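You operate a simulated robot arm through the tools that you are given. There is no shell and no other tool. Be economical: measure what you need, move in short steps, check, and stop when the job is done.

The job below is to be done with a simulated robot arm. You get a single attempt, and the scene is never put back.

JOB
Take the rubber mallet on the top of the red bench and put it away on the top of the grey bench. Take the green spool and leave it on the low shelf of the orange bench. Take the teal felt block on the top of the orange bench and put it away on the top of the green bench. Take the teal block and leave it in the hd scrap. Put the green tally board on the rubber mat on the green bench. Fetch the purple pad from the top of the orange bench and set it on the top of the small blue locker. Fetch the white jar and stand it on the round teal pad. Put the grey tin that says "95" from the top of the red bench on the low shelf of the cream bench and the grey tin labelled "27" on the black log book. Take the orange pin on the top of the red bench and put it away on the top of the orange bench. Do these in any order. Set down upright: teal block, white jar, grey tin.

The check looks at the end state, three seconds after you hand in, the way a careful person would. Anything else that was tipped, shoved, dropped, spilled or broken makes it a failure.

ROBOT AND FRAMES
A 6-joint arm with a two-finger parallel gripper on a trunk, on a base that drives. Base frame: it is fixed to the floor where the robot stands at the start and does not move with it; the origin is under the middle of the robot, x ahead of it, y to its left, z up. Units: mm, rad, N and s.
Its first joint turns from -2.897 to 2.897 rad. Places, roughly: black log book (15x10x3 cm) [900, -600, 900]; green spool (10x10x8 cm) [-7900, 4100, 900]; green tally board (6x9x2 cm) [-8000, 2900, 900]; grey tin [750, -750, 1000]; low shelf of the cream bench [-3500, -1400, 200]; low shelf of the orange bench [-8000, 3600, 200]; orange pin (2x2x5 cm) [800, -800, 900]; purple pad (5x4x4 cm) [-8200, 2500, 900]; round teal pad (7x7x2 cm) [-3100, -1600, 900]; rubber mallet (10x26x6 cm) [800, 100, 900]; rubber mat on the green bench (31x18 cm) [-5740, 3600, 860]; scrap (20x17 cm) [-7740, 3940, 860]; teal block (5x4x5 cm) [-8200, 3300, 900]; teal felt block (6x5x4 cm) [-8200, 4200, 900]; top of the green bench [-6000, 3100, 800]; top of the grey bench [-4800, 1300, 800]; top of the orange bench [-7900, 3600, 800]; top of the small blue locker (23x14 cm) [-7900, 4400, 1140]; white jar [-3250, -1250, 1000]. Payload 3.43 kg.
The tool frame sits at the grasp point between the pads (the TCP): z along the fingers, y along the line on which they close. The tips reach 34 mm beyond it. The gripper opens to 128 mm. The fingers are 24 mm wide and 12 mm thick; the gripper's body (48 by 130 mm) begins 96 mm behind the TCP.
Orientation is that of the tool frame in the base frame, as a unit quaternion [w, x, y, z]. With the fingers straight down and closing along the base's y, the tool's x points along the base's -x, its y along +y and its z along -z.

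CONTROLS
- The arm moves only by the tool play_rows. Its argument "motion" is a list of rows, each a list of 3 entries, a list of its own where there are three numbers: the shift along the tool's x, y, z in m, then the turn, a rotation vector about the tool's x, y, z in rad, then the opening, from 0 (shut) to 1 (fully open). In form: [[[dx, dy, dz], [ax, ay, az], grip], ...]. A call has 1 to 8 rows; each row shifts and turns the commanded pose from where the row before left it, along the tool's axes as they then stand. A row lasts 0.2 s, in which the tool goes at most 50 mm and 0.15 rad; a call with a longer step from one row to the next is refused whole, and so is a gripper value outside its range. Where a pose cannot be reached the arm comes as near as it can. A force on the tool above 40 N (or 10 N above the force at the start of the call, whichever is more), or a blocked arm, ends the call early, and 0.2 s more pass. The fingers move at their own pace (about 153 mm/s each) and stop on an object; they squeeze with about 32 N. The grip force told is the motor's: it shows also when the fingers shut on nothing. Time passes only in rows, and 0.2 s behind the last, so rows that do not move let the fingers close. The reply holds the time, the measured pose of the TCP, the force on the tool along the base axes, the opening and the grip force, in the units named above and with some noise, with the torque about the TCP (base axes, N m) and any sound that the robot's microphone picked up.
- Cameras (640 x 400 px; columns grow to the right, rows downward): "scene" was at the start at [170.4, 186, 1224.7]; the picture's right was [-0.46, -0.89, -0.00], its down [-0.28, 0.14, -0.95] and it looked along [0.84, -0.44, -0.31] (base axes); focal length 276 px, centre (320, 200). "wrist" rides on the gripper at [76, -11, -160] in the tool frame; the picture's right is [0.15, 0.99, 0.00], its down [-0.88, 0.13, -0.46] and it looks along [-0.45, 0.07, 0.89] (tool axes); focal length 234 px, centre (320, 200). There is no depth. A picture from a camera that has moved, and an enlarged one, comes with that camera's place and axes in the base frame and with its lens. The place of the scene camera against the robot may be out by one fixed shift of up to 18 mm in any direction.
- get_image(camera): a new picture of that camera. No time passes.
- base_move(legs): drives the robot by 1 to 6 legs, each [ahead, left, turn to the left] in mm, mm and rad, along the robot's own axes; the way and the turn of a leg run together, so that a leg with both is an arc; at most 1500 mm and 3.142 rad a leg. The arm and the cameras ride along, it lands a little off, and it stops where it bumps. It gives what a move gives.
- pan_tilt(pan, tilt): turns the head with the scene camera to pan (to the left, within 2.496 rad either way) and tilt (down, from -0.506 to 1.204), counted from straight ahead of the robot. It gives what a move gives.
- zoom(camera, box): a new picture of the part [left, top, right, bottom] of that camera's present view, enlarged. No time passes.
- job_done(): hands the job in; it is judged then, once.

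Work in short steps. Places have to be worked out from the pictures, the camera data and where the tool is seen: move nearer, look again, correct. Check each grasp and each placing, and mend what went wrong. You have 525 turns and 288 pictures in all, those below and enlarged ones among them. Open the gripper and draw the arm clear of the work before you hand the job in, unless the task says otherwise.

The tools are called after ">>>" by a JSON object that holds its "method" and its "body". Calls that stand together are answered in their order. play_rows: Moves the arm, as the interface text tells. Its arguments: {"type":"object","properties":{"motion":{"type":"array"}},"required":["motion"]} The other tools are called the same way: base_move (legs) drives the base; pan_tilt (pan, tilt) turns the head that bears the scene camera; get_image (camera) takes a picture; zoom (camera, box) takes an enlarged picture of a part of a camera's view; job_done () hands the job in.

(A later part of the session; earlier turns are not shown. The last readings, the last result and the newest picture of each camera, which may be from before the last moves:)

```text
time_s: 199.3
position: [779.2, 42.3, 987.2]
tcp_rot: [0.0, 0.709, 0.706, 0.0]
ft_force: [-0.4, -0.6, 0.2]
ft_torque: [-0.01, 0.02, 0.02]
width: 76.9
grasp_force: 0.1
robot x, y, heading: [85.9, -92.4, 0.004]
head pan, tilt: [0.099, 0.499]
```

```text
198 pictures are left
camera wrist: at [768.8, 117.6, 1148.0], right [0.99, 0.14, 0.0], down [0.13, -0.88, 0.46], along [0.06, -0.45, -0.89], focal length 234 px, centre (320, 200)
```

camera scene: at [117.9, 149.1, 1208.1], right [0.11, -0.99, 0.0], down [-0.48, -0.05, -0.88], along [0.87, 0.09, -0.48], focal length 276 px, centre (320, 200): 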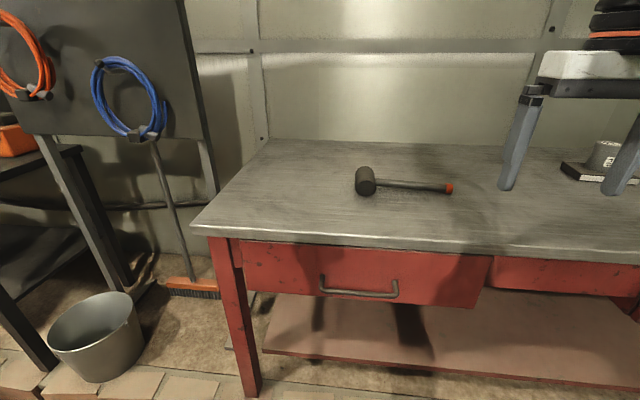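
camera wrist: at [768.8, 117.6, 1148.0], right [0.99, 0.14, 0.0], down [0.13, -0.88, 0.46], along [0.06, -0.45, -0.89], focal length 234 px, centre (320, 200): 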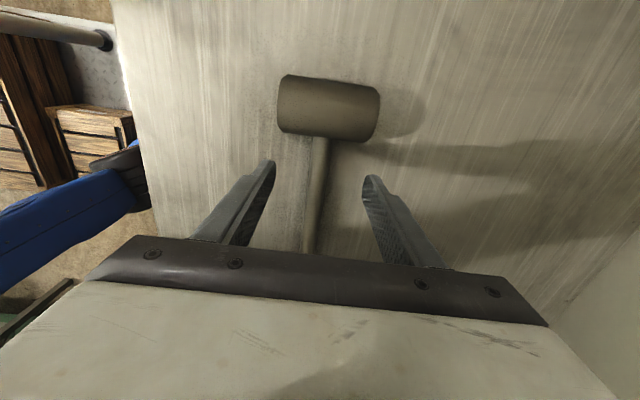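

>>> {"method": "play_rows", "body": {"motion": [[[0, 0, 0.035], [0, 0, 0], 0.6], [[0, 0, 0.031], [0, 0, 0], 0.6], [[0, 0, 0], [0, 0, 0], 0], [[0, 0, 0], [0, 0, 0], 0], [[0, 0, 0], [0, 0, 0], 0]]}}

>>> {"method": "play_rows", "body": {"motion": [[[0, 0, -0.03], [0, 0, 0], 0], [[0, 0, -0.045], [0, 0, 0], 0], [[0, 0, -0.045], [0, 0, 0], 0], [[0, 0, 0], [0, 0, 0], 0]]}}

>>> {"method": "get_image", "body": {"camera": "wrist"}}

>>> {"method": "get_image", "body": {"camera": "scene"}}

```text
time_s: 200.5
position: [778.8, 41.4, 922.8]
tcp_rot: [0.0, 0.708, 0.706, 0.0]
ft_force: [1.8, 0.6, 2.0]
ft_torque: [0.09, -0.11, 0.17]
width: 20.6
grasp_force: 31.4
robot x, y, heading: [81.7, -93.2, -0.001]
head pan, tilt: [0.099, 0.499]
```

```text
time_s: 201.5
position: [780.2, 40.8, 1043.1]
tcp_rot: [0.0, 0.709, 0.705, 0.0]
ft_force: [0.5, -0.4, -4.4]
ft_torque: [-0.06, 0.0, 0.0]
width: 20.6
grasp_force: 31.9
robot x, y, heading: [85.5, -86.6, 0.005]
head pan, tilt: [0.099, 0.499]
```

```text
197 pictures are left
camera wrist: at [769.2, 116.8, 1203.5], right [0.99, 0.14, 0.0], down [0.13, -0.88, 0.46], along [0.06, -0.45, -0.89], focal length 234 px, centre (320, 200)
```

wrist: 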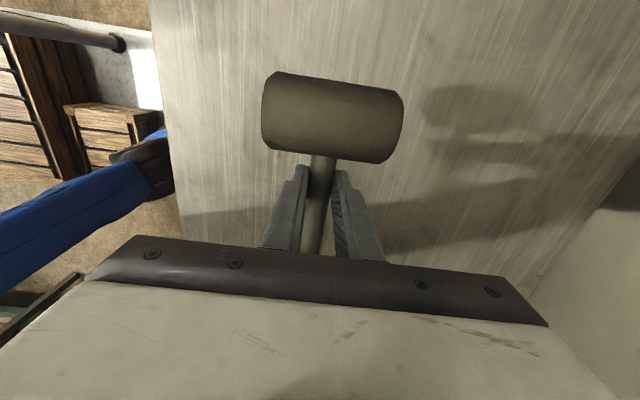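

```text
196 pictures are left
camera scene: at [259.5, 148.3, 1208.0], right [0.1, -1.0, 0.0], down [-0.48, -0.05, -0.88], along [0.87, 0.09, -0.48], focal length 276 px, centre (320, 200)
```

scene: 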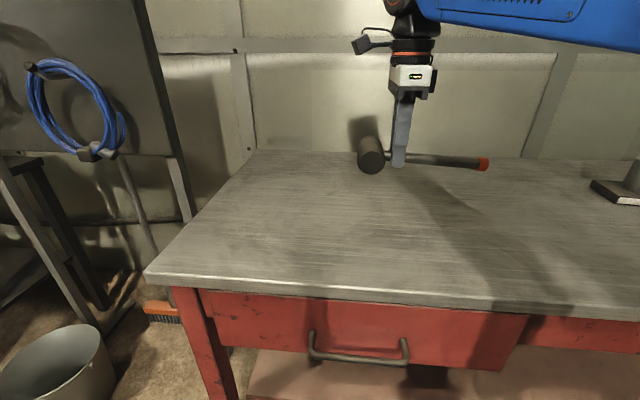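

The mallet is held level. I pull the arm in, back off, turn around and drive down the corridor toward the grey bench, whose front I judge to be along x≈-4530.

>>> {"method": "play_rows", "body": {"motion": [[[0, -0.045, 0], [0, 0, 0], 0], [[0, -0.045, -0.02], [0, 0, 0], 0], [[0, -0.045, -0.02], [0, 0, 0], 0]]}}

>>> {"method": "base_move", "body": {"legs": [[-700, -250, 0], [0, 0, 3.139], [1500, 50, 0], [1450, 0, 0]]}}

>>> {"method": "pan_tilt", "body": {"pan": -0.6, "tilt": 0.25}}

>>> {"method": "get_image", "body": {"camera": "scene"}}

```text
time_s: 202.3
position: [643.7, 41.8, 1083.8]
tcp_rot: [-0.001, 0.708, 0.706, -0.001]
ft_force: [0.0, 0.3, -6.3]
ft_torque: [-0.1, 0.07, -0.04]
width: 20.5
grasp_force: 32.0
robot x, y, heading: [80.8, -92.9, -0.002]
head pan, tilt: [0.099, 0.499]
```

```text
refused: leg 3 is longer than a leg can be; nothing moved
```

```text
time_s: 203.4
position: [644.1, 41.2, 1083.3]
tcp_rot: [0.0, 0.708, 0.706, 0.0]
ft_force: [-0.2, -0.9, -4.5]
ft_torque: [-0.04, 0.0, 0.0]
width: 20.7
grasp_force: 31.9
robot x, y, heading: [80.8, -89.7, 0.002]
head pan, tilt: [-0.6, 0.25]
```

```text
195 pictures are left
camera scene: at [246.1, 86.5, 1231.1], right [-0.56, -0.83, 0.0], down [-0.2, 0.14, -0.97], along [0.8, -0.55, -0.25], focal length 276 px, centre (320, 200)
```

scene: 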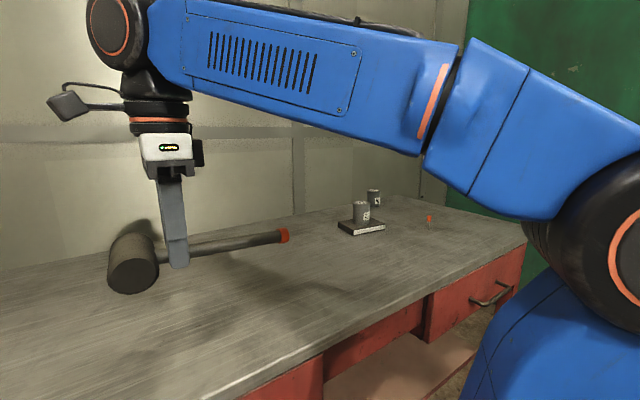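

A leg was just over its limit. I repeat it with shorter legs.

>>> {"method": "base_move", "body": {"legs": [[-700, -250, 0], [0, 0, 3.139], [1450, 0, 0], [1400, 0, 0]]}}

>>> {"method": "pan_tilt", "body": {"pan": -0.6, "tilt": 0.25}}

>>> {"method": "get_image", "body": {"camera": "scene"}}

```text
time_s: 228.2
position: [-4033.7, -542.8, 1082.7]
tcp_rot: [0.0, 0.717, -0.697, 0.0]
ft_force: [0.1, 0.0, -4.3]
ft_torque: [0.08, 0.0, 0.03]
width: 20.5
grasp_force: 32.4
robot x, y, heading: [-3474.2, -394.2, -3.116]
head pan, tilt: [-0.6, 0.25]
```

```text
time_s: 228.8
position: [-4033.6, -539.7, 1083.7]
tcp_rot: [0.0, 0.717, -0.697, -0.001]
ft_force: [0.4, 0.0, -3.8]
ft_torque: [0.05, 0.01, -0.02]
width: 20.3
grasp_force: 31.6
robot x, y, heading: [-3474.0, -389.4, -3.112]
head pan, tilt: [-0.6, 0.25]
```

```text
194 pictures are left
camera scene: at [-3619.8, -555.7, 1231.1], right [0.54, 0.84, 0.0], down [0.21, -0.13, -0.97], along [-0.82, 0.52, -0.25], focal length 276 px, centre (320, 200)
```

scene: 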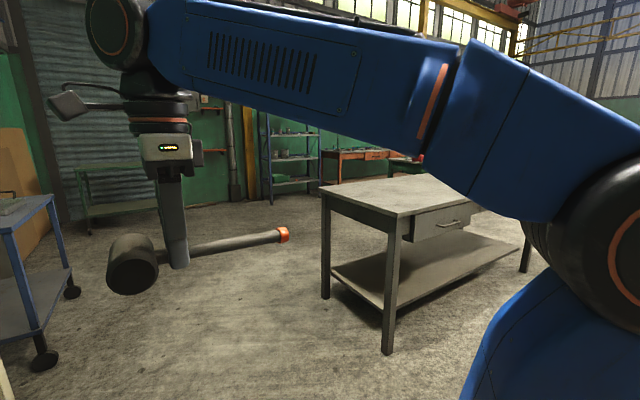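

The grey bench's front edge runs along x≈-4530 from y≈485 to 2200, and its top is empty. I drive in front of it.

>>> {"method": "base_move", "body": {"legs": [[0, -1350, -0.03], [420, 0, 0]]}}

>>> {"method": "pan_tilt", "body": {"pan": -0.1, "tilt": 0.5}}

>>> {"method": "get_image", "body": {"camera": "scene"}}

```text
time_s: 237.7
position: [-4479.1, 810.8, 1083.3]
tcp_rot: [0.0, 0.709, -0.705, 0.0]
ft_force: [0.4, 0.5, -5.3]
ft_torque: [0.08, -0.03, 0.0]
width: 20.6
grasp_force: 32.0
robot x, y, heading: [-3915.1, 946.2, -3.131]
head pan, tilt: [-0.6, 0.25]
```

```text
time_s: 238.6
position: [-4479.4, 810.6, 1083.7]
tcp_rot: [0.0, 0.709, -0.706, -0.001]
ft_force: [-0.4, 0.1, -5.0]
ft_torque: [0.07, -0.01, 0.04]
width: 20.5
grasp_force: 32.1
robot x, y, heading: [-3919.2, 947.1, -3.14]
head pan, tilt: [-0.099, 0.499]
```

```text
193 pictures are left
camera scene: at [-4079.0, 743.3, 1208.1], right [0.09, 1.0, 0.0], down [0.48, -0.04, -0.88], along [-0.87, 0.08, -0.48], focal length 276 px, centre (320, 200)
```

scene: 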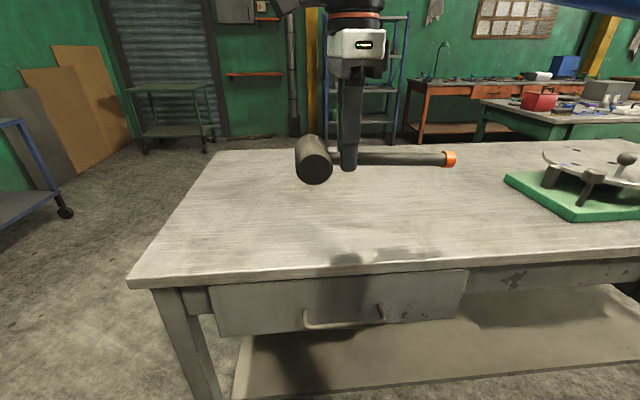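

The left part of the bench top is clear. I extend over it, lower to about z=900, and check.

>>> {"method": "play_rows", "body": {"motion": [[[0, 0.045, 0], [0, 0, 0], 0], [[0, 0.045, 0], [0, 0, 0], 0], [[0, 0.045, 0], [0, 0, 0], 0], [[0, 0.045, 0], [0, 0, 0], 0], [[0, 0.045, 0], [0, 0, 0], 0], [[0, 0.02, 0.035], [0, 0, 0], 0], [[0, 0, 0.045], [0, 0, 0], 0], [[0, 0, 0.045], [0, 0, 0], 0]]}}

>>> {"method": "play_rows", "body": {"motion": [[[0, 0, 0.035], [0, 0, 0], 0], [[0, 0, 0.01], [0, 0, 0], 0], [[0, 0, 0.01], [0, 0, 0], 0], [[0, 0, 0], [0, 0, 0], 0]]}}

>>> {"method": "get_image", "body": {"camera": "scene"}}

```text
time_s: 240.4
position: [-4723.4, 808.9, 959.2]
tcp_rot: [0.001, 0.709, -0.705, 0.0]
ft_force: [1.4, -0.9, -4.7]
ft_torque: [0.07, 0.06, 0.01]
width: 20.4
grasp_force: 31.8
robot x, y, heading: [-3915.2, 949.1, -3.133]
head pan, tilt: [-0.099, 0.499]
```

```text
time_s: 241.4
position: [-4723.3, 809.7, 904.3]
tcp_rot: [0.0, 0.709, -0.706, 0.001]
ft_force: [1.0, -0.5, -4.6]
ft_torque: [0.05, 0.01, -0.01]
width: 20.7
grasp_force: 31.8
robot x, y, heading: [-3918.2, 947.8, -3.133]
head pan, tilt: [-0.099, 0.499]
```

```text
192 pictures are left
camera scene: at [-4079.1, 743.2, 1208.0], right [0.09, 1.0, 0.0], down [0.48, -0.04, -0.88], along [-0.87, 0.08, -0.48], focal length 276 px, centre (320, 200)
```

scene: 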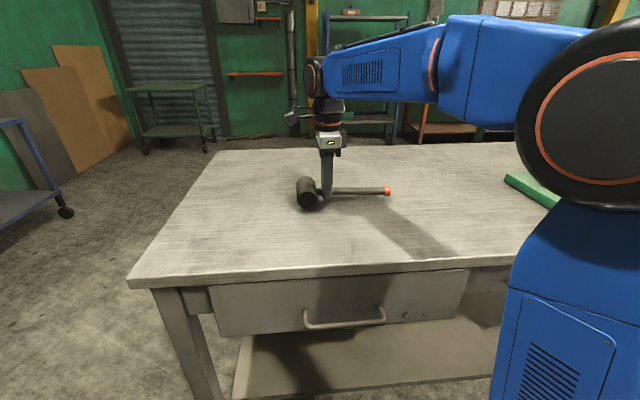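

>>> {"method": "play_rows", "body": {"motion": [[[0, 0, 0.006], [0, 0, 0], 0], [[0, 0, 0.006], [0, 0, 0], 0], [[0, 0, 0.006], [0, 0, 0], 0]]}}

>>> {"method": "zoom", "body": {"camera": "scene", "box": [270, 120, 430, 220]}}

```text
time_s: 242.2
position: [-4723.8, 810.4, 892.7]
tcp_rot: [0.004, 0.708, -0.706, -0.001]
ft_force: [7.0, 3.3, 10.3]
ft_torque: [0.06, -0.24, 0.07]
width: 20.5
grasp_force: 32.7
robot x, y, heading: [-3916.3, 947.9, -3.132]
head pan, tilt: [-0.099, 0.499]
stopped in row 3: the force on the tool passed its limit at 48 N (the readings are from after the stop); the commanded pose is now the measured one
```

```text
4.00 times, centred on (350, 170) of scene
camera zoom: at [-4078.4, 743.4, 1208.1], right [0.09, 1.0, 0.0], down [0.48, -0.04, -0.88], along [-0.87, 0.08, -0.48], focal length 1104 px, centre (200, 320)
```

zoom: 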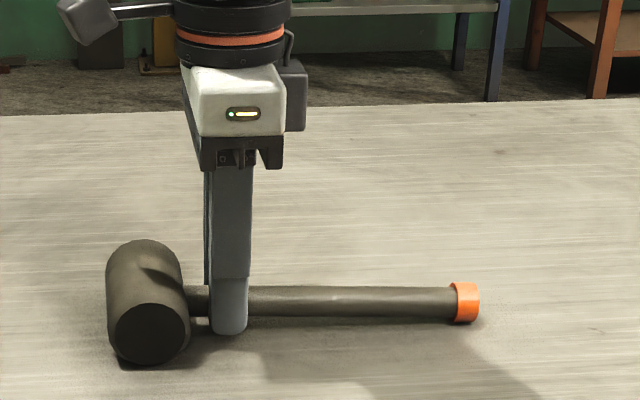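

The head rests on the bench (top z≈850). I release and lift off.

>>> {"method": "play_rows", "body": {"motion": [[[0, 0, -0.001], [0, 0, 0], 0.1], [[0, 0, 0], [0, 0, 0], 0.4], [[0, 0, 0], [0, 0, 0], 0.6], [[0, 0, -0.04], [0, 0, 0], 0.6], [[0, 0, -0.045], [0, 0, 0], 0.6], [[0, 0, -0.045], [0, 0, 0], 0.6], [[0, -0.045, -0.02], [0, 0, 0], 0.6]]}}

>>> {"method": "zoom", "body": {"camera": "scene", "box": [270, 120, 430, 220]}}

```text
time_s: 243.8
position: [-4680.8, 807.8, 1042.3]
tcp_rot: [0.004, 0.709, -0.705, -0.001]
ft_force: [-0.4, -0.2, -1.3]
ft_torque: [0.03, -0.08, 0.02]
width: 76.7
grasp_force: 0.1
robot x, y, heading: [-3921.4, 947.7, -3.133]
head pan, tilt: [-0.099, 0.499]
```

```text
4.00 times, centred on (350, 170) of scene
camera zoom: at [-4079.4, 743.1, 1208.0], right [0.09, 1.0, 0.0], down [0.48, -0.04, -0.88], along [-0.87, 0.08, -0.48], focal length 1104 px, centre (200, 320)
```

zoom: 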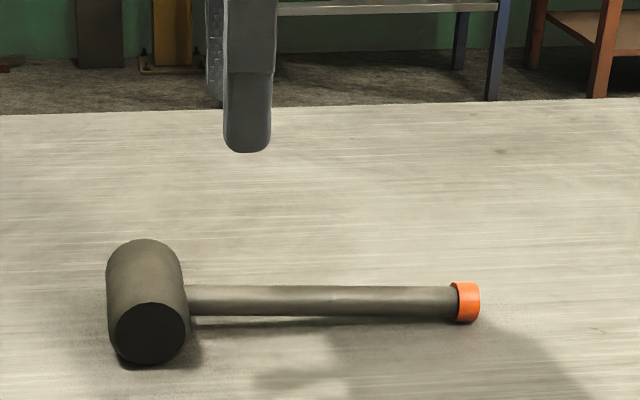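

The mallet lies on the grey bench. I turn the tool back to its normal yaw while going back for the orange pin.

>>> {"method": "play_rows", "body": {"motion": [[[0, -0.04, -0.01], [0, 0, -0.143], 0.6], [[0, -0.04, 0], [0, 0, -0.143], 0.6], [[0, -0.04, 0], [0, 0, -0.143], 0.6], [[0, 0, 0], [0, 0, -0.143], 0.6], [[0, 0, 0], [0, 0, -0.143], 0.6], [[0, 0, 0], [0, 0, -0.143], 0.6], [[0, 0, 0], [0, 0, -0.143], 0.6], [[0, 0, 0], [0, 0, -0.143], 0.6]]}}

>>> {"method": "play_rows", "body": {"motion": [[[0, 0, 0], [0, 0, -0.143], 0.6], [[0, 0, 0], [0, 0, -0.143], 0.6], [[0, 0, 0], [0, 0, -0.141], 0.6]]}}

>>> {"method": "base_move", "body": {"legs": [[-420, 0, 0], [0, 1350, 0], [0, 0, 3.1], [1450, 0, 0], [1450, 0, 0]]}}

```text
time_s: 245.6
position: [-4560.8, 825.8, 1051.5]
tcp_rot: [0.004, 0.978, -0.209, -0.004]
ft_force: [0.4, 0.2, 0.3]
ft_torque: [0.03, 0.0, -0.03]
width: 76.7
grasp_force: 0.0
robot x, y, heading: [-3917.8, 948.6, -3.134]
head pan, tilt: [-0.099, 0.499]
```

```text
time_s: 246.4
position: [-4560.8, 827.6, 1052.1]
tcp_rot: [0.002, 1.0, 0.003, -0.004]
ft_force: [0.5, -0.3, 0.6]
ft_torque: [0.01, -0.03, -0.02]
width: 76.8
grasp_force: 0.0
robot x, y, heading: [-3917.6, 947.4, -3.135]
head pan, tilt: [-0.099, 0.499]
```

```text
time_s: 276.3
position: [80.6, -325.2, 1052.0]
tcp_rot: [0.005, 0.004, 1.0, 0.002]
ft_force: [0.5, -0.4, 0.0]
ft_torque: [-0.03, -0.03, -0.01]
width: 76.7
grasp_force: 0.1
robot x, y, heading: [-564.0, -437.9, -0.005]
head pan, tilt: [-0.099, 0.499]
```

>>> {"method": "base_move", "body": {"legs": [[640, -250, 0.005]]}}

>>> {"method": "play_rows", "body": {"motion": [[[0, -0.045, 0], [0, 0, 0], 0.6], [[0, -0.045, 0], [0, 0, 0], 0.6], [[0, -0.045, 0], [0, 0, 0], 0.6], [[0, -0.045, 0], [0, 0, 0], 0.6]]}}

>>> {"method": "get_image", "body": {"camera": "wrist"}}

```text
time_s: 280.0
position: [721.8, -571.2, 1051.6]
tcp_rot: [0.004, 0.002, 1.0, 0.002]
ft_force: [-0.4, 0.8, 0.6]
ft_torque: [0.01, -0.02, -0.03]
width: 77.1
grasp_force: 0.0
robot x, y, heading: [79.3, -685.0, -0.001]
head pan, tilt: [-0.099, 0.499]
```

```text
time_s: 281.0
position: [721.2, -752.3, 1050.6]
tcp_rot: [0.004, 0.001, 1.0, 0.002]
ft_force: [1.1, -0.3, -0.3]
ft_torque: [0.04, 0.02, -0.02]
width: 76.7
grasp_force: 0.1
robot x, y, heading: [77.1, -685.7, -0.0]
head pan, tilt: [-0.099, 0.499]
```

```text
189 pictures are left
camera wrist: at [645.1, -764.1, 1210.0], right [-0.14, 0.99, 0.0], down [0.88, 0.13, 0.46], along [0.46, 0.07, -0.89], focal length 234 px, centre (320, 200)
```

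wrist: 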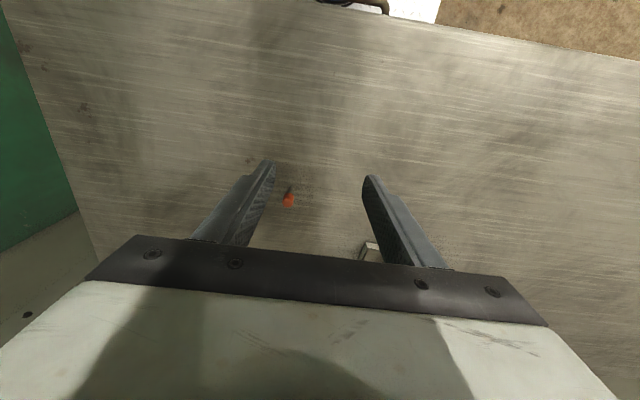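

The pin is at about (800,-784). I move above it and descend, with a narrower opening.

>>> {"method": "play_rows", "body": {"motion": [[[-0.04, -0.016, 0], [0, 0, 0], 0.45], [[-0.039, -0.016, 0.02], [0, 0, 0], 0.45], [[0, 0, 0.03], [0, 0, 0], 0.45], [[0, 0, 0.02], [0, 0, 0], 0.45], [[0, 0, 0], [0, 0, 0], 0.45]]}}

>>> {"method": "get_image", "body": {"camera": "wrist"}}

```text
time_s: 282.2
position: [799.8, -783.8, 982.2]
tcp_rot: [0.004, 0.002, 1.0, 0.001]
ft_force: [-0.3, 0.2, 0.3]
ft_torque: [-0.02, -0.01, -0.06]
width: 57.5
grasp_force: 0.1
robot x, y, heading: [78.1, -686.9, -0.002]
head pan, tilt: [-0.099, 0.499]
```

```text
188 pictures are left
camera wrist: at [723.9, -795.3, 1141.0], right [-0.14, 0.99, 0.0], down [0.88, 0.13, 0.46], along [0.46, 0.07, -0.89], focal length 234 px, centre (320, 200)
```

wrist: 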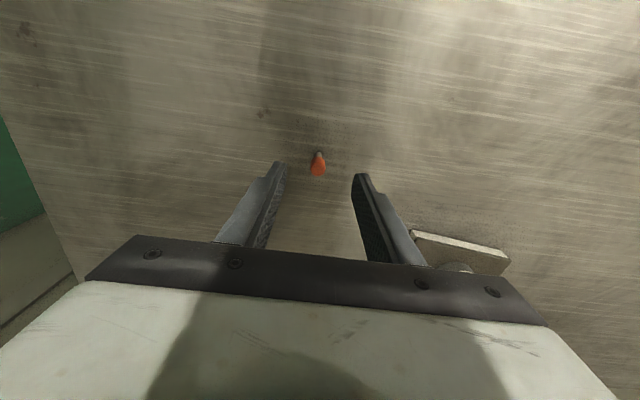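

>>> {"method": "play_rows", "body": {"motion": [[[0, 0, 0.035], [0, 0, 0], 0.45], [[0, 0, 0.026], [0, 0, 0], 0.45], [[0, 0, 0], [0, 0, 0], 0], [[0, 0, 0], [0, 0, 0], 0]]}}

>>> {"method": "play_rows", "body": {"motion": [[[0, 0, -0.045], [0, 0, 0], 0], [[0, 0, -0.045], [0, 0, 0], 0], [[0, 0, -0.045], [0, 0, 0], 0], [[0.045, 0, 0], [0, 0, 0], 0], [[0.045, 0, 0], [0, 0, 0], 0], [[0.045, 0, 0], [0, 0, 0], 0]]}}

>>> {"method": "get_image", "body": {"camera": "wrist"}}

```text
time_s: 283.2
position: [801.6, -781.5, 920.7]
tcp_rot: [0.004, 0.002, 1.0, 0.001]
ft_force: [0.3, 0.2, 0.9]
ft_torque: [0.01, 0.01, 0.01]
width: 13.2
grasp_force: 32.1
robot x, y, heading: [75.5, -687.7, -0.002]
head pan, tilt: [-0.099, 0.499]
```

```text
time_s: 284.6
position: [667.2, -781.9, 1054.2]
tcp_rot: [0.004, 0.002, 1.0, 0.001]
ft_force: [0.6, -0.3, -0.5]
ft_torque: [0.01, 0.08, -0.02]
width: 13.1
grasp_force: 31.6
robot x, y, heading: [77.1, -685.4, 0.005]
head pan, tilt: [-0.099, 0.499]
```

```text
187 pictures are left
camera wrist: at [589.7, -795.0, 1213.5], right [-0.14, 0.99, 0.0], down [0.88, 0.13, 0.46], along [0.46, 0.07, -0.89], focal length 234 px, centre (320, 200)
```

wrist: 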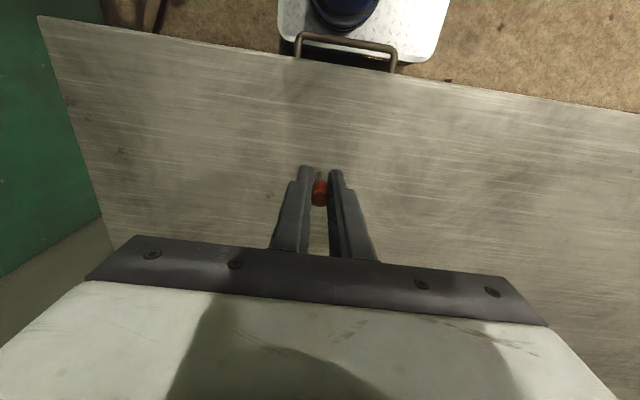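

The pin is held (13 mm). Now the long drive toward the orange bench, first back along the corridor.

>>> {"method": "base_move", "body": {"legs": [[-640, 280, 0], [0, 0, 3.137], [1450, 0, 0], [1450, -250, 0], [1000, -150, 0]]}}

>>> {"method": "pan_tilt", "body": {"pan": -0.3, "tilt": 0.2}}

>>> {"method": "get_image", "body": {"camera": "scene"}}

```text
time_s: 314.3
position: [-5046.3, 58.2, 1054.2]
tcp_rot: [0.002, 1.0, 0.003, -0.005]
ft_force: [-0.3, -0.1, 0.0]
ft_torque: [-0.02, -0.01, 0.02]
width: 12.9
grasp_force: 31.8
robot x, y, heading: [-4454.4, -37.7, -3.13]
head pan, tilt: [-0.099, 0.499]
```

```text
time_s: 315.1
position: [-5045.6, 57.2, 1054.7]
tcp_rot: [0.001, 1.0, 0.003, -0.005]
ft_force: [0.3, -0.6, 0.3]
ft_torque: [-0.03, 0.0, 0.04]
width: 12.9
grasp_force: 31.8
robot x, y, heading: [-4455.9, -31.4, -3.126]
head pan, tilt: [-0.3, 0.201]
```

```text
186 pictures are left
camera scene: at [-4616.4, -219.4, 1235.7], right [0.28, 0.96, 0.0], down [0.19, -0.06, -0.98], along [-0.94, 0.28, -0.2], focal length 276 px, centre (320, 200)
```

scene: 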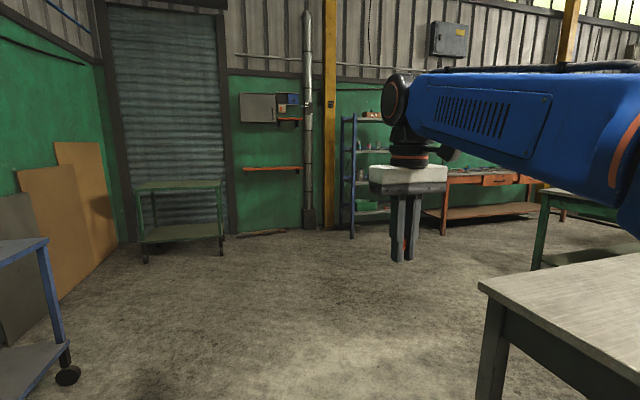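

The aisle between the green bench (corner ≈(-6500,2650)) and the orange bench (front ≈x=-7730) is about 1.2 m wide. I drive round to the near end of the orange bench.

>>> {"method": "base_move", "body": {"legs": [[1450, 0, -0.015], [1100, -1100, 0], [0, -1200, 0]]}}

>>> {"method": "pan_tilt", "body": {"pan": -0.1, "tilt": 0.4}}

>>> {"method": "get_image", "body": {"camera": "scene"}}

>>> {"method": "pan_tilt", "body": {"pan": -1.0, "tilt": 0.3}}

>>> {"method": "get_image", "body": {"camera": "scene"}}

```text
refused: leg 2 is longer than a leg can be; nothing moved
```

```text
time_s: 315.9
position: [-5046.9, 57.8, 1054.4]
tcp_rot: [0.002, 1.0, 0.003, -0.004]
ft_force: [-0.9, -0.2, -0.5]
ft_torque: [0.02, 0.0, -0.01]
width: 13.2
grasp_force: 32.5
robot x, y, heading: [-4454.9, -32.5, -3.131]
head pan, tilt: [-0.099, 0.4]
```

```text
185 pictures are left
camera scene: at [-4619.3, -237.7, 1217.2], right [0.09, 1.0, 0.0], down [0.39, -0.03, -0.92], along [-0.92, 0.08, -0.39], focal length 276 px, centre (320, 200)
```

scene: 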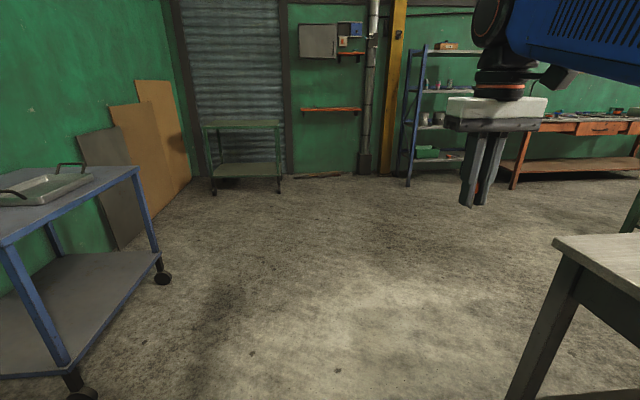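

```text
time_s: 317.1
position: [-5046.7, 57.9, 1053.9]
tcp_rot: [0.002, 1.0, 0.004, -0.004]
ft_force: [0.2, -0.6, -0.7]
ft_torque: [0.02, 0.01, 0.02]
width: 13.0
grasp_force: 32.4
robot x, y, heading: [-4458.9, -35.9, -3.127]
head pan, tilt: [-1.0, 0.3]
```

```text
184 pictures are left
camera scene: at [-4578.5, -167.9, 1226.4], right [0.83, 0.55, 0.0], down [0.16, -0.25, -0.96], along [-0.53, 0.8, -0.3], focal length 276 px, centre (320, 200)
```

scene: 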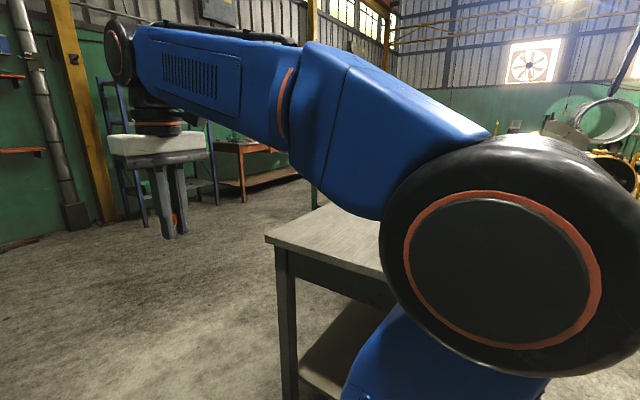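

>>> {"method": "base_move", "body": {"legs": [[1450, 0, -0.015], [1050, -1000, 0], [0, -1300, 0]]}}

>>> {"method": "pan_tilt", "body": {"pan": -0.2, "tilt": 0.4}}

>>> {"method": "get_image", "body": {"camera": "scene"}}

```text
time_s: 337.3
position: [-7571.0, 2367.4, 1054.8]
tcp_rot: [0.002, 1.0, -0.003, -0.005]
ft_force: [0.6, 0.7, 0.2]
ft_torque: [0.0, 0.01, 0.04]
width: 13.1
grasp_force: 32.3
robot x, y, heading: [-6981.4, 2265.3, 3.138]
head pan, tilt: [-1.0, 0.3]
```

```text
time_s: 338.4
position: [-7571.7, 2368.2, 1054.9]
tcp_rot: [0.002, 1.0, -0.003, -0.005]
ft_force: [0.3, -0.1, -0.5]
ft_torque: [-0.02, 0.03, -0.02]
width: 13.0
grasp_force: 31.5
robot x, y, heading: [-6985.4, 2267.7, 3.136]
head pan, tilt: [-0.201, 0.4]
```

```text
183 pictures are left
camera scene: at [-7147.8, 2076.3, 1217.2], right [0.2, 0.98, 0.0], down [0.38, -0.08, -0.92], along [-0.9, 0.19, -0.39], focal length 276 px, centre (320, 200)
```

scene: 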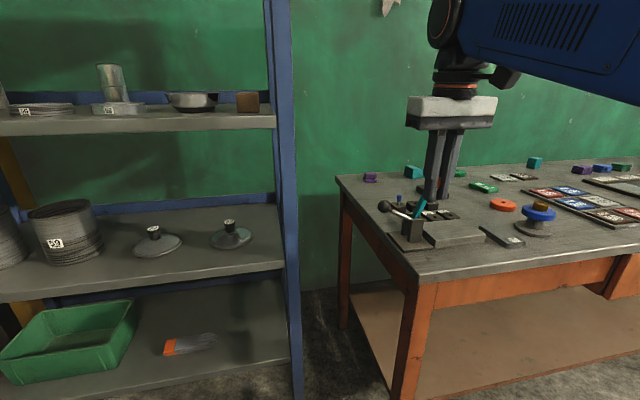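

The orange bench is in view. I move along it and take overview pictures.

>>> {"method": "base_move", "body": {"legs": [[0, -800, 0.005]]}}

>>> {"method": "pan_tilt", "body": {"pan": 0.25, "tilt": 0.45}}

>>> {"method": "get_image", "body": {"camera": "scene"}}

>>> {"method": "pan_tilt", "body": {"pan": -0.45, "tilt": 0.45}}

>>> {"method": "get_image", "body": {"camera": "scene"}}

```text
time_s: 342.7
position: [-7576.7, 3160.9, 1054.3]
tcp_rot: [0.001, 1.0, 0.002, -0.005]
ft_force: [-0.4, -0.1, -0.2]
ft_torque: [-0.01, -0.02, -0.02]
width: 13.1
grasp_force: 31.4
robot x, y, heading: [-6984.7, 3067.3, -3.134]
head pan, tilt: [-0.201, 0.4]
```

```text
time_s: 343.6
position: [-7576.0, 3160.8, 1055.5]
tcp_rot: [0.002, 1.0, 0.003, -0.005]
ft_force: [0.1, 0.4, -0.2]
ft_torque: [0.03, 0.03, 0.0]
width: 13.1
grasp_force: 31.9
robot x, y, heading: [-6983.6, 3071.0, -3.129]
head pan, tilt: [0.25, 0.45]
```

```text
182 pictures are left
camera scene: at [-7146.3, 2832.8, 1212.5], right [-0.26, 0.97, 0.0], down [0.42, 0.11, -0.9], along [-0.87, -0.23, -0.44], focal length 276 px, centre (320, 200)
```

scene: 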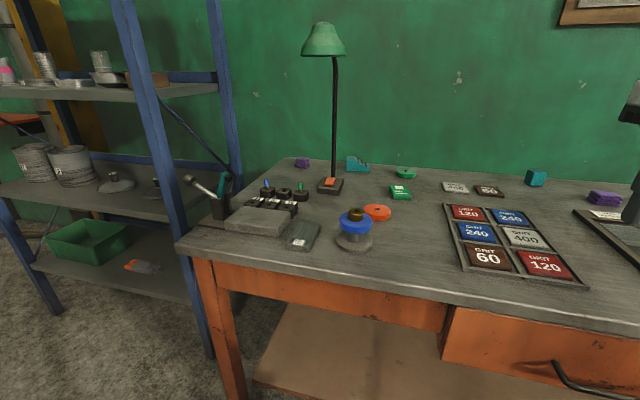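

```text
time_s: 344.7
position: [-7576.2, 3161.1, 1055.7]
tcp_rot: [0.001, 1.0, 0.002, -0.005]
ft_force: [-0.6, 0.2, -0.7]
ft_torque: [-0.04, 0.0, -0.02]
width: 13.2
grasp_force: 31.8
robot x, y, heading: [-6984.1, 3069.8, -3.131]
head pan, tilt: [-0.45, 0.45]
```

```text
181 pictures are left
camera scene: at [-7140.6, 2895.5, 1212.5], right [0.43, 0.9, 0.0], down [0.39, -0.19, -0.9], along [-0.81, 0.38, -0.44], focal length 276 px, centre (320, 200)
```

scene: 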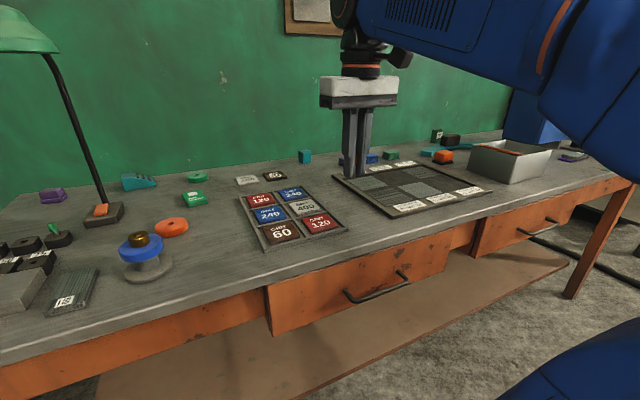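

Let me enlarge the parts to identify the objects.

>>> {"method": "zoom", "body": {"camera": "scene", "box": [20, 140, 330, 290]}}

>>> {"method": "zoom", "body": {"camera": "scene", "box": [290, 110, 610, 230]}}

```text
2.06 times, centred on (175, 215) of scene
camera zoom: at [-7140.6, 2895.5, 1212.5], right [0.43, 0.9, 0.0], down [0.39, -0.19, -0.9], along [-0.81, 0.38, -0.44], focal length 570 px, centre (619, 169)
```

zoom: 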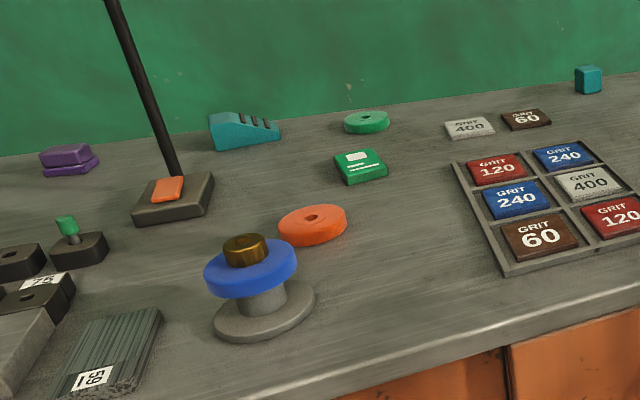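

```text
2.00 times, centred on (450, 170) of scene
camera zoom: at [-7140.6, 2895.5, 1212.5], right [0.43, 0.9, 0.0], down [0.39, -0.19, -0.9], along [-0.81, 0.38, -0.44], focal length 552 px, centre (60, 260)
```

zoom: 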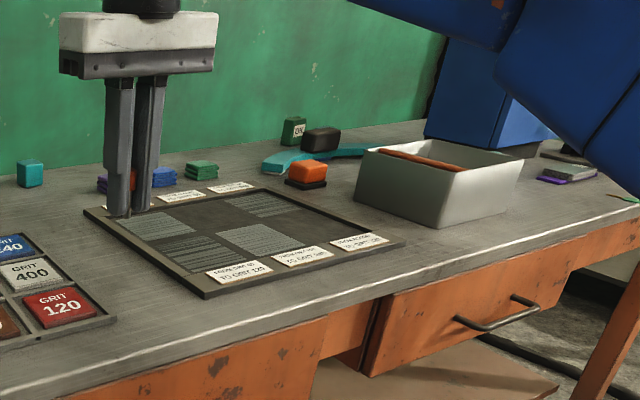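

Identified: the green tally board, the purple pad in the far left corner, the teal block at the back, the grey scrap box and the blue locker on the right. I put the pin on a clear spot near (-7650,2885).

>>> {"method": "play_rows", "body": {"motion": [[[-0.012, 0.045, 0], [0, 0, 0], 0], [[-0.012, 0.045, 0], [0, 0, 0], 0], [[-0.012, 0.045, 0], [0, 0, 0], 0], [[-0.012, 0.045, 0], [0, 0, 0], 0], [[-0.012, 0.045, 0], [0, 0, 0], 0], [[-0.014, 0.045, 0], [0, 0, 0], 0], [[0, 0.006, 0.04], [0, 0, 0], 0], [[0, 0, 0.045], [0, 0, 0], 0]]}}

>>> {"method": "get_image", "body": {"camera": "wrist"}}

>>> {"method": "pan_tilt", "body": {"pan": 0.1, "tilt": 0.45}}

>>> {"method": "get_image", "body": {"camera": "scene"}}

```text
time_s: 346.5
position: [-7649.7, 2882.8, 971.3]
tcp_rot: [0.002, 1.0, 0.002, -0.005]
ft_force: [0.9, 0.8, 0.2]
ft_torque: [-0.01, 0.03, 0.0]
width: 12.8
grasp_force: 32.0
robot x, y, heading: [-6981.5, 3066.5, -3.131]
head pan, tilt: [-0.45, 0.45]
```

```text
178 pictures are left
camera wrist: at [-7571.4, 2894.5, 1130.6], right [0.15, -0.99, 0.0], down [-0.88, -0.13, 0.46], along [-0.46, -0.07, -0.89], focal length 234 px, centre (320, 200)
```

wrist: 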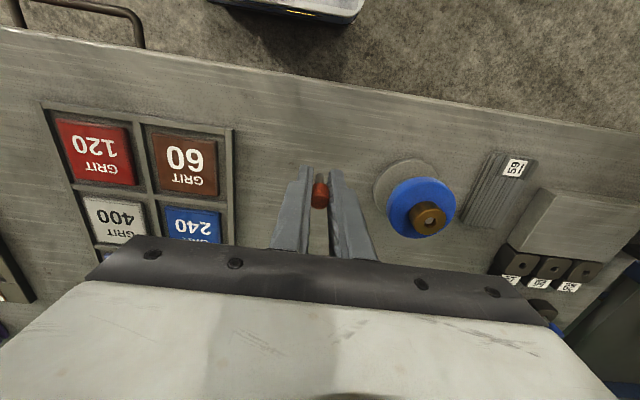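

```text
time_s: 347.5
position: [-7647.9, 2883.6, 972.5]
tcp_rot: [0.001, 1.0, 0.004, -0.004]
ft_force: [0.7, 0.0, -0.6]
ft_torque: [-0.02, 0.0, 0.03]
width: 13.3
grasp_force: 32.5
robot x, y, heading: [-6986.9, 3070.1, -3.131]
head pan, tilt: [0.099, 0.45]
```

```text
177 pictures are left
camera scene: at [-7148.8, 2846.4, 1212.5], right [-0.11, 0.99, 0.0], down [0.43, 0.05, -0.9], along [-0.9, -0.1, -0.44], focal length 276 px, centre (320, 200)
```

scene: 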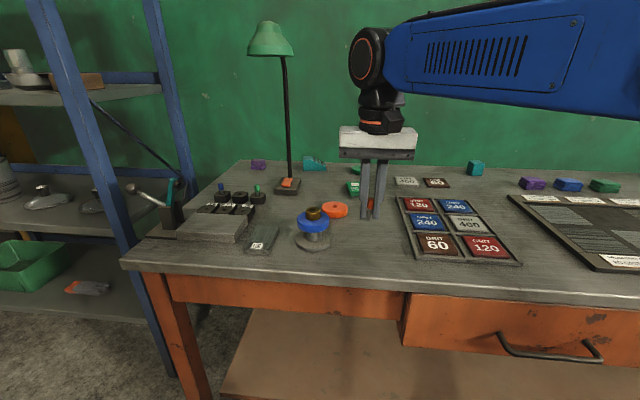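

Clear underneath. I lower the pin stepwise.

>>> {"method": "play_rows", "body": {"motion": [[[0, 0, 0.035], [0, 0, 0], 0], [[0, 0, 0.025], [0, 0, 0], 0], [[0, 0, 0.004], [0, 0, 0], 0], [[0, 0, 0.004], [0, 0, 0], 0], [[0, 0, 0.004], [0, 0, 0], 0]]}}

>>> {"method": "zoom", "body": {"camera": "scene", "box": [290, 150, 450, 250]}}

```text
time_s: 348.7
position: [-7649.5, 2884.4, 899.2]
tcp_rot: [0.001, 1.0, 0.002, -0.006]
ft_force: [-0.4, -0.1, 0.2]
ft_torque: [0.01, 0.01, -0.02]
width: 13.0
grasp_force: 31.5
robot x, y, heading: [-6986.7, 3066.4, -3.135]
head pan, tilt: [0.099, 0.45]
```

```text
4.00 times, centred on (370, 200) of scene
camera zoom: at [-7148.8, 2846.3, 1212.5], right [-0.11, 0.99, 0.0], down [0.43, 0.05, -0.9], along [-0.89, -0.1, -0.44], focal length 1104 px, centre (120, 200)
```

zoom: 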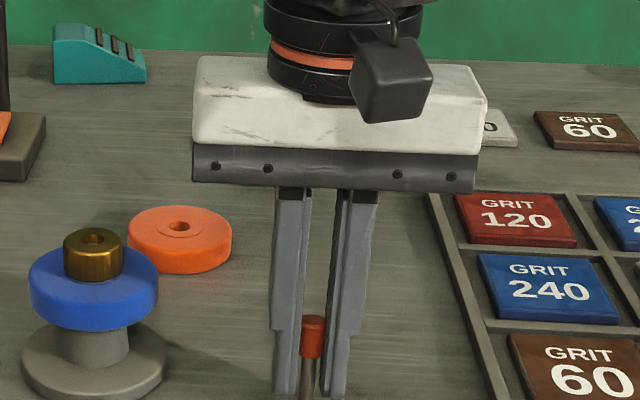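

>>> {"method": "play_rows", "body": {"motion": [[[0, 0, 0.003], [0, 0, 0], 0], [[0, 0, 0.003], [0, 0, 0], 0], [[0, 0, 0.002], [0, 0, 0], 0]]}}

>>> {"method": "zoom", "body": {"camera": "scene", "box": [310, 180, 430, 255]}}

```text
time_s: 349.5
position: [-7650.2, 2883.7, 892.8]
tcp_rot: [0.002, 1.0, 0.003, -0.004]
ft_force: [0.0, -0.7, 0.2]
ft_torque: [0.0, 0.02, -0.01]
width: 13.3
grasp_force: 32.2
robot x, y, heading: [-6985.6, 3069.2, -3.134]
head pan, tilt: [0.099, 0.45]
```

```text
5.33 times, centred on (370, 218) of scene
camera zoom: at [-7148.8, 2846.3, 1212.5], right [-0.11, 0.99, 0.0], down [0.43, 0.05, -0.9], along [-0.89, -0.1, -0.44], focal length 1471 px, centre (53, 107)
```

zoom: 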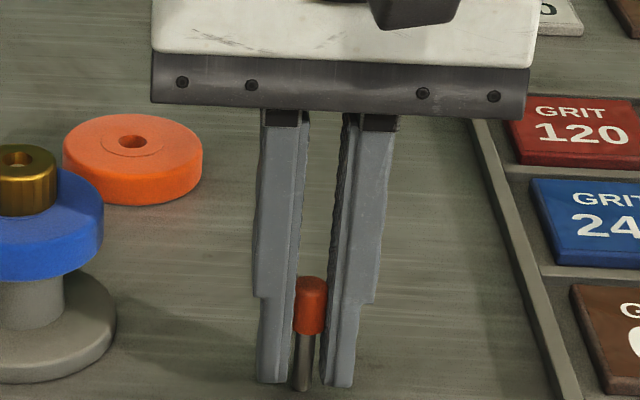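

>>> {"method": "play_rows", "body": {"motion": [[[0, 0, 0.002], [0, 0, 0], 0], [[0, 0, 0.002], [0, 0, 0], 0], [[0, 0, 0], [0, 0, 0], 0]]}}

```text
time_s: 350.3
position: [-7648.8, 2884.1, 888.4]
tcp_rot: [0.002, 1.0, 0.003, -0.005]
ft_force: [-1.4, 0.2, 26.3]
ft_torque: [0.0, 0.13, 0.08]
width: 13.2
grasp_force: 32.1
robot x, y, heading: [-6984.5, 3067.5, -3.137]
head pan, tilt: [0.099, 0.45]
```

Contact; the bench top is at z≈849. I ease off and release.

>>> {"method": "play_rows", "body": {"motion": [[[0, 0, -0.0015], [0, 0, 0], 0], [[0, 0, 0], [0, 0, 0], 0.15], [[0, 0, 0], [0, 0, 0], 0.3], [[0, 0, -0.03], [0, 0, 0], 0.3], [[0, 0, -0.045], [0, 0, 0], 0.3], [[0, 0, -0.045], [0, 0, 0], 0.5]]}}

>>> {"method": "zoom", "body": {"camera": "scene", "box": [310, 150, 470, 250]}}

```text
time_s: 351.7
position: [-7648.9, 2884.7, 1009.9]
tcp_rot: [0.002, 1.0, 0.003, -0.004]
ft_force: [0.4, 0.2, 0.6]
ft_torque: [0.04, -0.07, 0.01]
width: 63.7
grasp_force: 0.0
robot x, y, heading: [-6986.8, 3068.0, -3.129]
head pan, tilt: [0.099, 0.45]
```

```text
4.00 times, centred on (390, 200) of scene
camera zoom: at [-7148.9, 2846.3, 1212.5], right [-0.11, 0.99, 0.0], down [0.43, 0.05, -0.9], along [-0.89, -0.1, -0.44], focal length 1104 px, centre (40, 200)
```

zoom: 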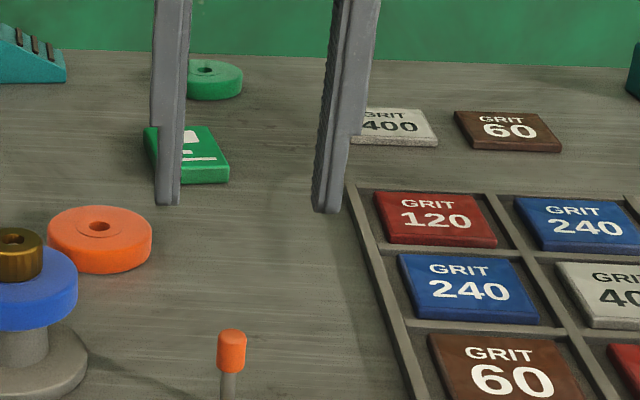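

The pin stands on the orange bench. Next the green tally board: I move toward it for a wrist view.

>>> {"method": "play_rows", "body": {"motion": [[[-0.045, 0, -0.01], [0, 0, 0], 0.9], [[-0.045, 0, -0.01], [0, 0, 0], 1], [[-0.045, 0, 0], [0, 0, 0], 1], [[-0.04, 0.005, 0], [0, 0, 0], 1], [[0, 0, 0], [0, 0, 0], 1]]}}

>>> {"method": "get_image", "body": {"camera": "wrist"}}

```text
time_s: 352.9
position: [-7823.8, 2878.9, 1030.7]
tcp_rot: [0.001, 1.0, 0.002, -0.004]
ft_force: [1.4, -0.1, -0.1]
ft_torque: [0.01, 0.0, 0.01]
width: 128.0
grasp_force: 0.1
robot x, y, heading: [-6986.6, 3069.4, -3.131]
head pan, tilt: [0.099, 0.45]
```

```text
173 pictures are left
camera wrist: at [-7746.7, 2890.2, 1190.1], right [0.15, -0.99, 0.0], down [-0.88, -0.13, 0.46], along [-0.46, -0.07, -0.89], focal length 234 px, centre (320, 200)
```

wrist: 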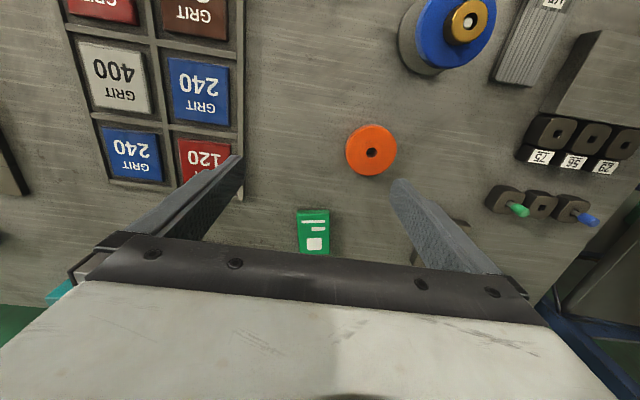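

The board lies at about (-7976,2867), turned about 0.12 rad. The lamp stands to its left, so I move the base straight ahead 100 mm, then align and approach.

>>> {"method": "base_move", "body": {"legs": [[100, 0, 0]]}}

>>> {"method": "play_rows", "body": {"motion": [[[-0.03, 0.006, 0], [0, 0, -0.12], 1], [[-0.022, 0.006, 0.03], [0, 0, 0], 1], [[0, 0, 0.04], [0, 0, 0], 1], [[0, 0, 0], [0, 0, 0], 1]]}}

>>> {"method": "get_image", "body": {"camera": "wrist"}}

```text
time_s: 354.0
position: [-7923.5, 2876.7, 1030.3]
tcp_rot: [0.002, 1.0, 0.004, -0.005]
ft_force: [-0.4, -0.3, 0.2]
ft_torque: [0.02, -0.01, 0.0]
width: 127.9
grasp_force: 0.2
robot x, y, heading: [-7087.2, 3066.4, -3.131]
head pan, tilt: [0.099, 0.45]
```

```text
time_s: 355.0
position: [-7973.1, 2860.5, 960.3]
tcp_rot: [0.001, 0.998, 0.063, -0.004]
ft_force: [-0.1, -0.3, 0.4]
ft_torque: [0.0, 0.01, -0.03]
width: 128.1
grasp_force: 0.1
robot x, y, heading: [-7083.9, 3066.4, -3.131]
head pan, tilt: [0.099, 0.45]
```

```text
172 pictures are left
camera wrist: at [-7899.4, 2881.3, 1120.7], right [0.27, -0.96, 0.0], down [-0.85, -0.24, 0.46], along [-0.45, -0.13, -0.89], focal length 234 px, centre (320, 200)
```

wrist: 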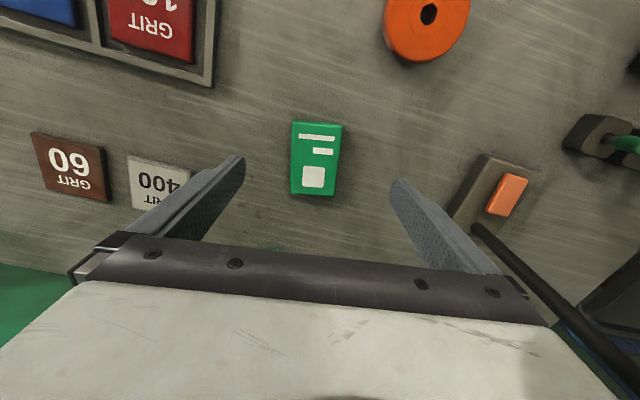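

Aligned within a few millimetres; I add a small yaw correction, descend so the tips are 3 mm above the bench, and close.

>>> {"method": "play_rows", "body": {"motion": [[[-0.008, -0.002, 0.02], [0, 0, -0.055], 0.8], [[0, 0, 0.03], [0, 0, 0], 0.8], [[0, 0, 0.023], [0, 0, 0], 0.8], [[0, 0, 0], [0, 0, 0], 0.8]]}}

>>> {"method": "play_rows", "body": {"motion": [[[0, 0, 0], [0, 0, 0], 0], [[0, 0, 0], [0, 0, 0], 0], [[0, 0, 0], [0, 0, 0], 0]]}}

```text
time_s: 356.0
position: [-7983.9, 2861.7, 888.6]
tcp_rot: [0.001, 0.996, 0.09, -0.004]
ft_force: [0.7, 0.3, 0.1]
ft_torque: [-0.01, 0.01, 0.01]
width: 102.5
grasp_force: 0.0
robot x, y, heading: [-7088.2, 3069.4, -3.135]
head pan, tilt: [0.099, 0.45]
```

```text
time_s: 356.8
position: [-7983.9, 2863.5, 887.9]
tcp_rot: [0.002, 0.996, 0.092, -0.004]
ft_force: [-0.4, -0.2, -1.0]
ft_torque: [-0.01, 0.02, -0.01]
width: 53.8
grasp_force: 32.1
robot x, y, heading: [-7088.4, 3066.0, -3.129]
head pan, tilt: [0.099, 0.45]
```

Held (54 mm). I lift, pull the arm in, and look back at the green bench.

>>> {"method": "play_rows", "body": {"motion": [[[0, 0, -0.045], [0, 0, 0], 0], [[0, 0, -0.045], [0, 0, 0], 0], [[0, 0, -0.045], [0, 0, 0], 0], [[0.045, 0, -0.02], [0, 0, 0], 0], [[0.045, 0, 0], [0, 0, 0], 0], [[0.045, 0, 0], [0, 0, 0], 0], [[0.045, 0, 0], [0, 0, 0], 0], [[0.045, 0, 0], [0, 0, 0], 0]]}}

>>> {"method": "pan_tilt", "body": {"pan": -2.45, "tilt": 0.35}}

>>> {"method": "get_image", "body": {"camera": "scene"}}

>>> {"method": "pan_tilt", "body": {"pan": 2.45, "tilt": 0.35}}

>>> {"method": "get_image", "body": {"camera": "scene"}}

```text
time_s: 358.6
position: [-7759.1, 2902.6, 1039.4]
tcp_rot: [0.001, 0.996, 0.091, -0.003]
ft_force: [-0.2, -0.2, -1.2]
ft_torque: [0.02, -0.08, -0.03]
width: 53.8
grasp_force: 32.1
robot x, y, heading: [-7085.8, 3063.7, -3.129]
head pan, tilt: [0.099, 0.45]
```

```text
time_s: 360.9
position: [-7760.7, 2902.7, 1041.4]
tcp_rot: [0.001, 0.996, 0.091, -0.005]
ft_force: [0.1, -0.5, -0.3]
ft_torque: [-0.02, 0.04, -0.01]
width: 53.9
grasp_force: 32.0
robot x, y, heading: [-7091.1, 3065.4, -3.135]
head pan, tilt: [-2.45, 0.351]
```

```text
171 pictures are left
camera scene: at [-7086.2, 2915.3, 1221.7], right [0.65, -0.76, 0.0], down [-0.26, -0.22, -0.94], along [0.72, 0.61, -0.34], focal length 276 px, centre (320, 200)
```

scene: 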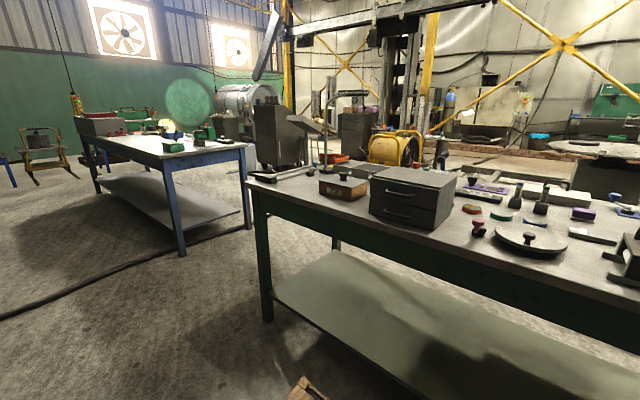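

```text
time_s: 364.8
position: [-7760.4, 2902.2, 1041.6]
tcp_rot: [0.001, 0.996, 0.091, -0.004]
ft_force: [0.0, 0.3, -1.3]
ft_torque: [0.0, 0.01, -0.03]
width: 53.8
grasp_force: 32.3
robot x, y, heading: [-7083.6, 3069.6, -3.126]
head pan, tilt: [2.45, 0.351]
```

```text
170 pictures are left
camera scene: at [-7084.8, 2796.6, 1221.7], right [-0.63, -0.78, 0.0], down [-0.27, 0.22, -0.94], along [0.73, -0.59, -0.34], focal length 276 px, centre (320, 200)
```

scene: 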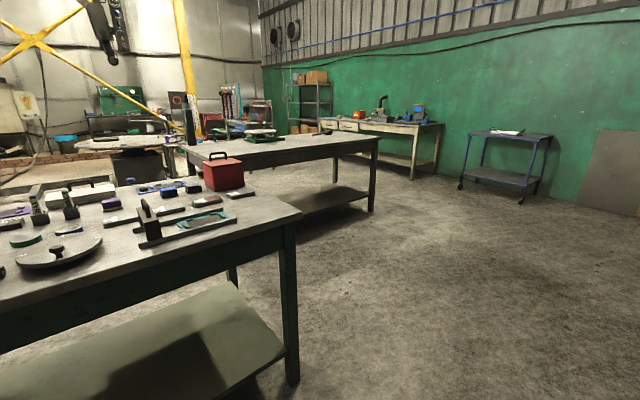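

The green bench's aisle side is at x≈-6320, y 2300–4000. I pull the arm in further and turn the robot around in the aisle to face it.

>>> {"method": "play_rows", "body": {"motion": [[[0.045, -0.012, 0], [0, 0, 0.06], 0], [[0.045, -0.012, 0], [0, 0, 0.06], 0], [[0.045, -0.012, 0], [0, 0, 0.06], 0], [[0.045, -0.012, 0], [0, 0, 0], 0], [[0.045, -0.012, 0], [0, 0, 0], 0], [[0.045, -0.012, 0], [0, 0, 0], 0]]}}

>>> {"method": "base_move", "body": {"legs": [[-170, -350, 0], [0, 0, -3.13]]}}

>>> {"method": "pan_tilt", "body": {"pan": 0.0, "tilt": 0.4}}

>>> {"method": "get_image", "body": {"camera": "scene"}}

```text
time_s: 366.2
position: [-7496.1, 2991.6, 1038.1]
tcp_rot: [0.002, 1.0, 0.001, -0.003]
ft_force: [0.3, 0.4, -0.2]
ft_torque: [0.01, -0.04, 0.03]
width: 53.7
grasp_force: 31.9
robot x, y, heading: [-7089.3, 3066.6, -3.129]
head pan, tilt: [2.45, 0.351]
```

```text
time_s: 376.0
position: [-6511.8, 3501.1, 1038.2]
tcp_rot: [0.005, -0.007, 1.0, 0.002]
ft_force: [-0.4, 0.3, -0.9]
ft_torque: [-0.02, 0.0, 0.02]
width: 53.7
grasp_force: 32.1
robot x, y, heading: [-6918.6, 3419.1, 0.028]
head pan, tilt: [2.45, 0.351]
```

```text
time_s: 378.2
position: [-6511.0, 3501.0, 1038.5]
tcp_rot: [0.005, -0.007, 1.0, 0.002]
ft_force: [0.0, -0.7, -1.2]
ft_torque: [-0.01, 0.0, -0.02]
width: 53.7
grasp_force: 32.0
robot x, y, heading: [-6918.8, 3422.1, 0.022]
head pan, tilt: [0.0, 0.4]
```

```text
169 pictures are left
camera scene: at [-6745.0, 3653.7, 1217.2], right [0.02, -1.0, 0.0], down [-0.39, -0.01, -0.92], along [0.92, 0.02, -0.39], focal length 276 px, centre (320, 200)
```

scene: 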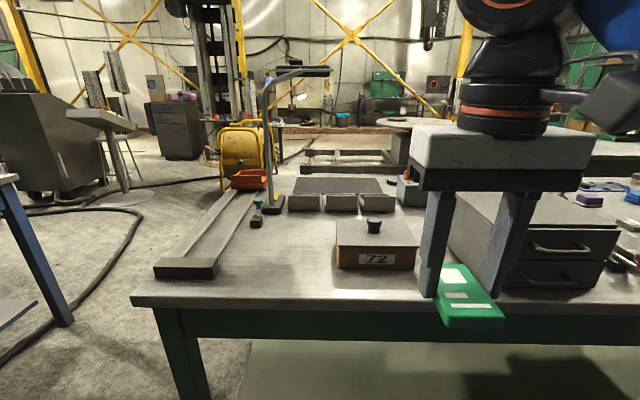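

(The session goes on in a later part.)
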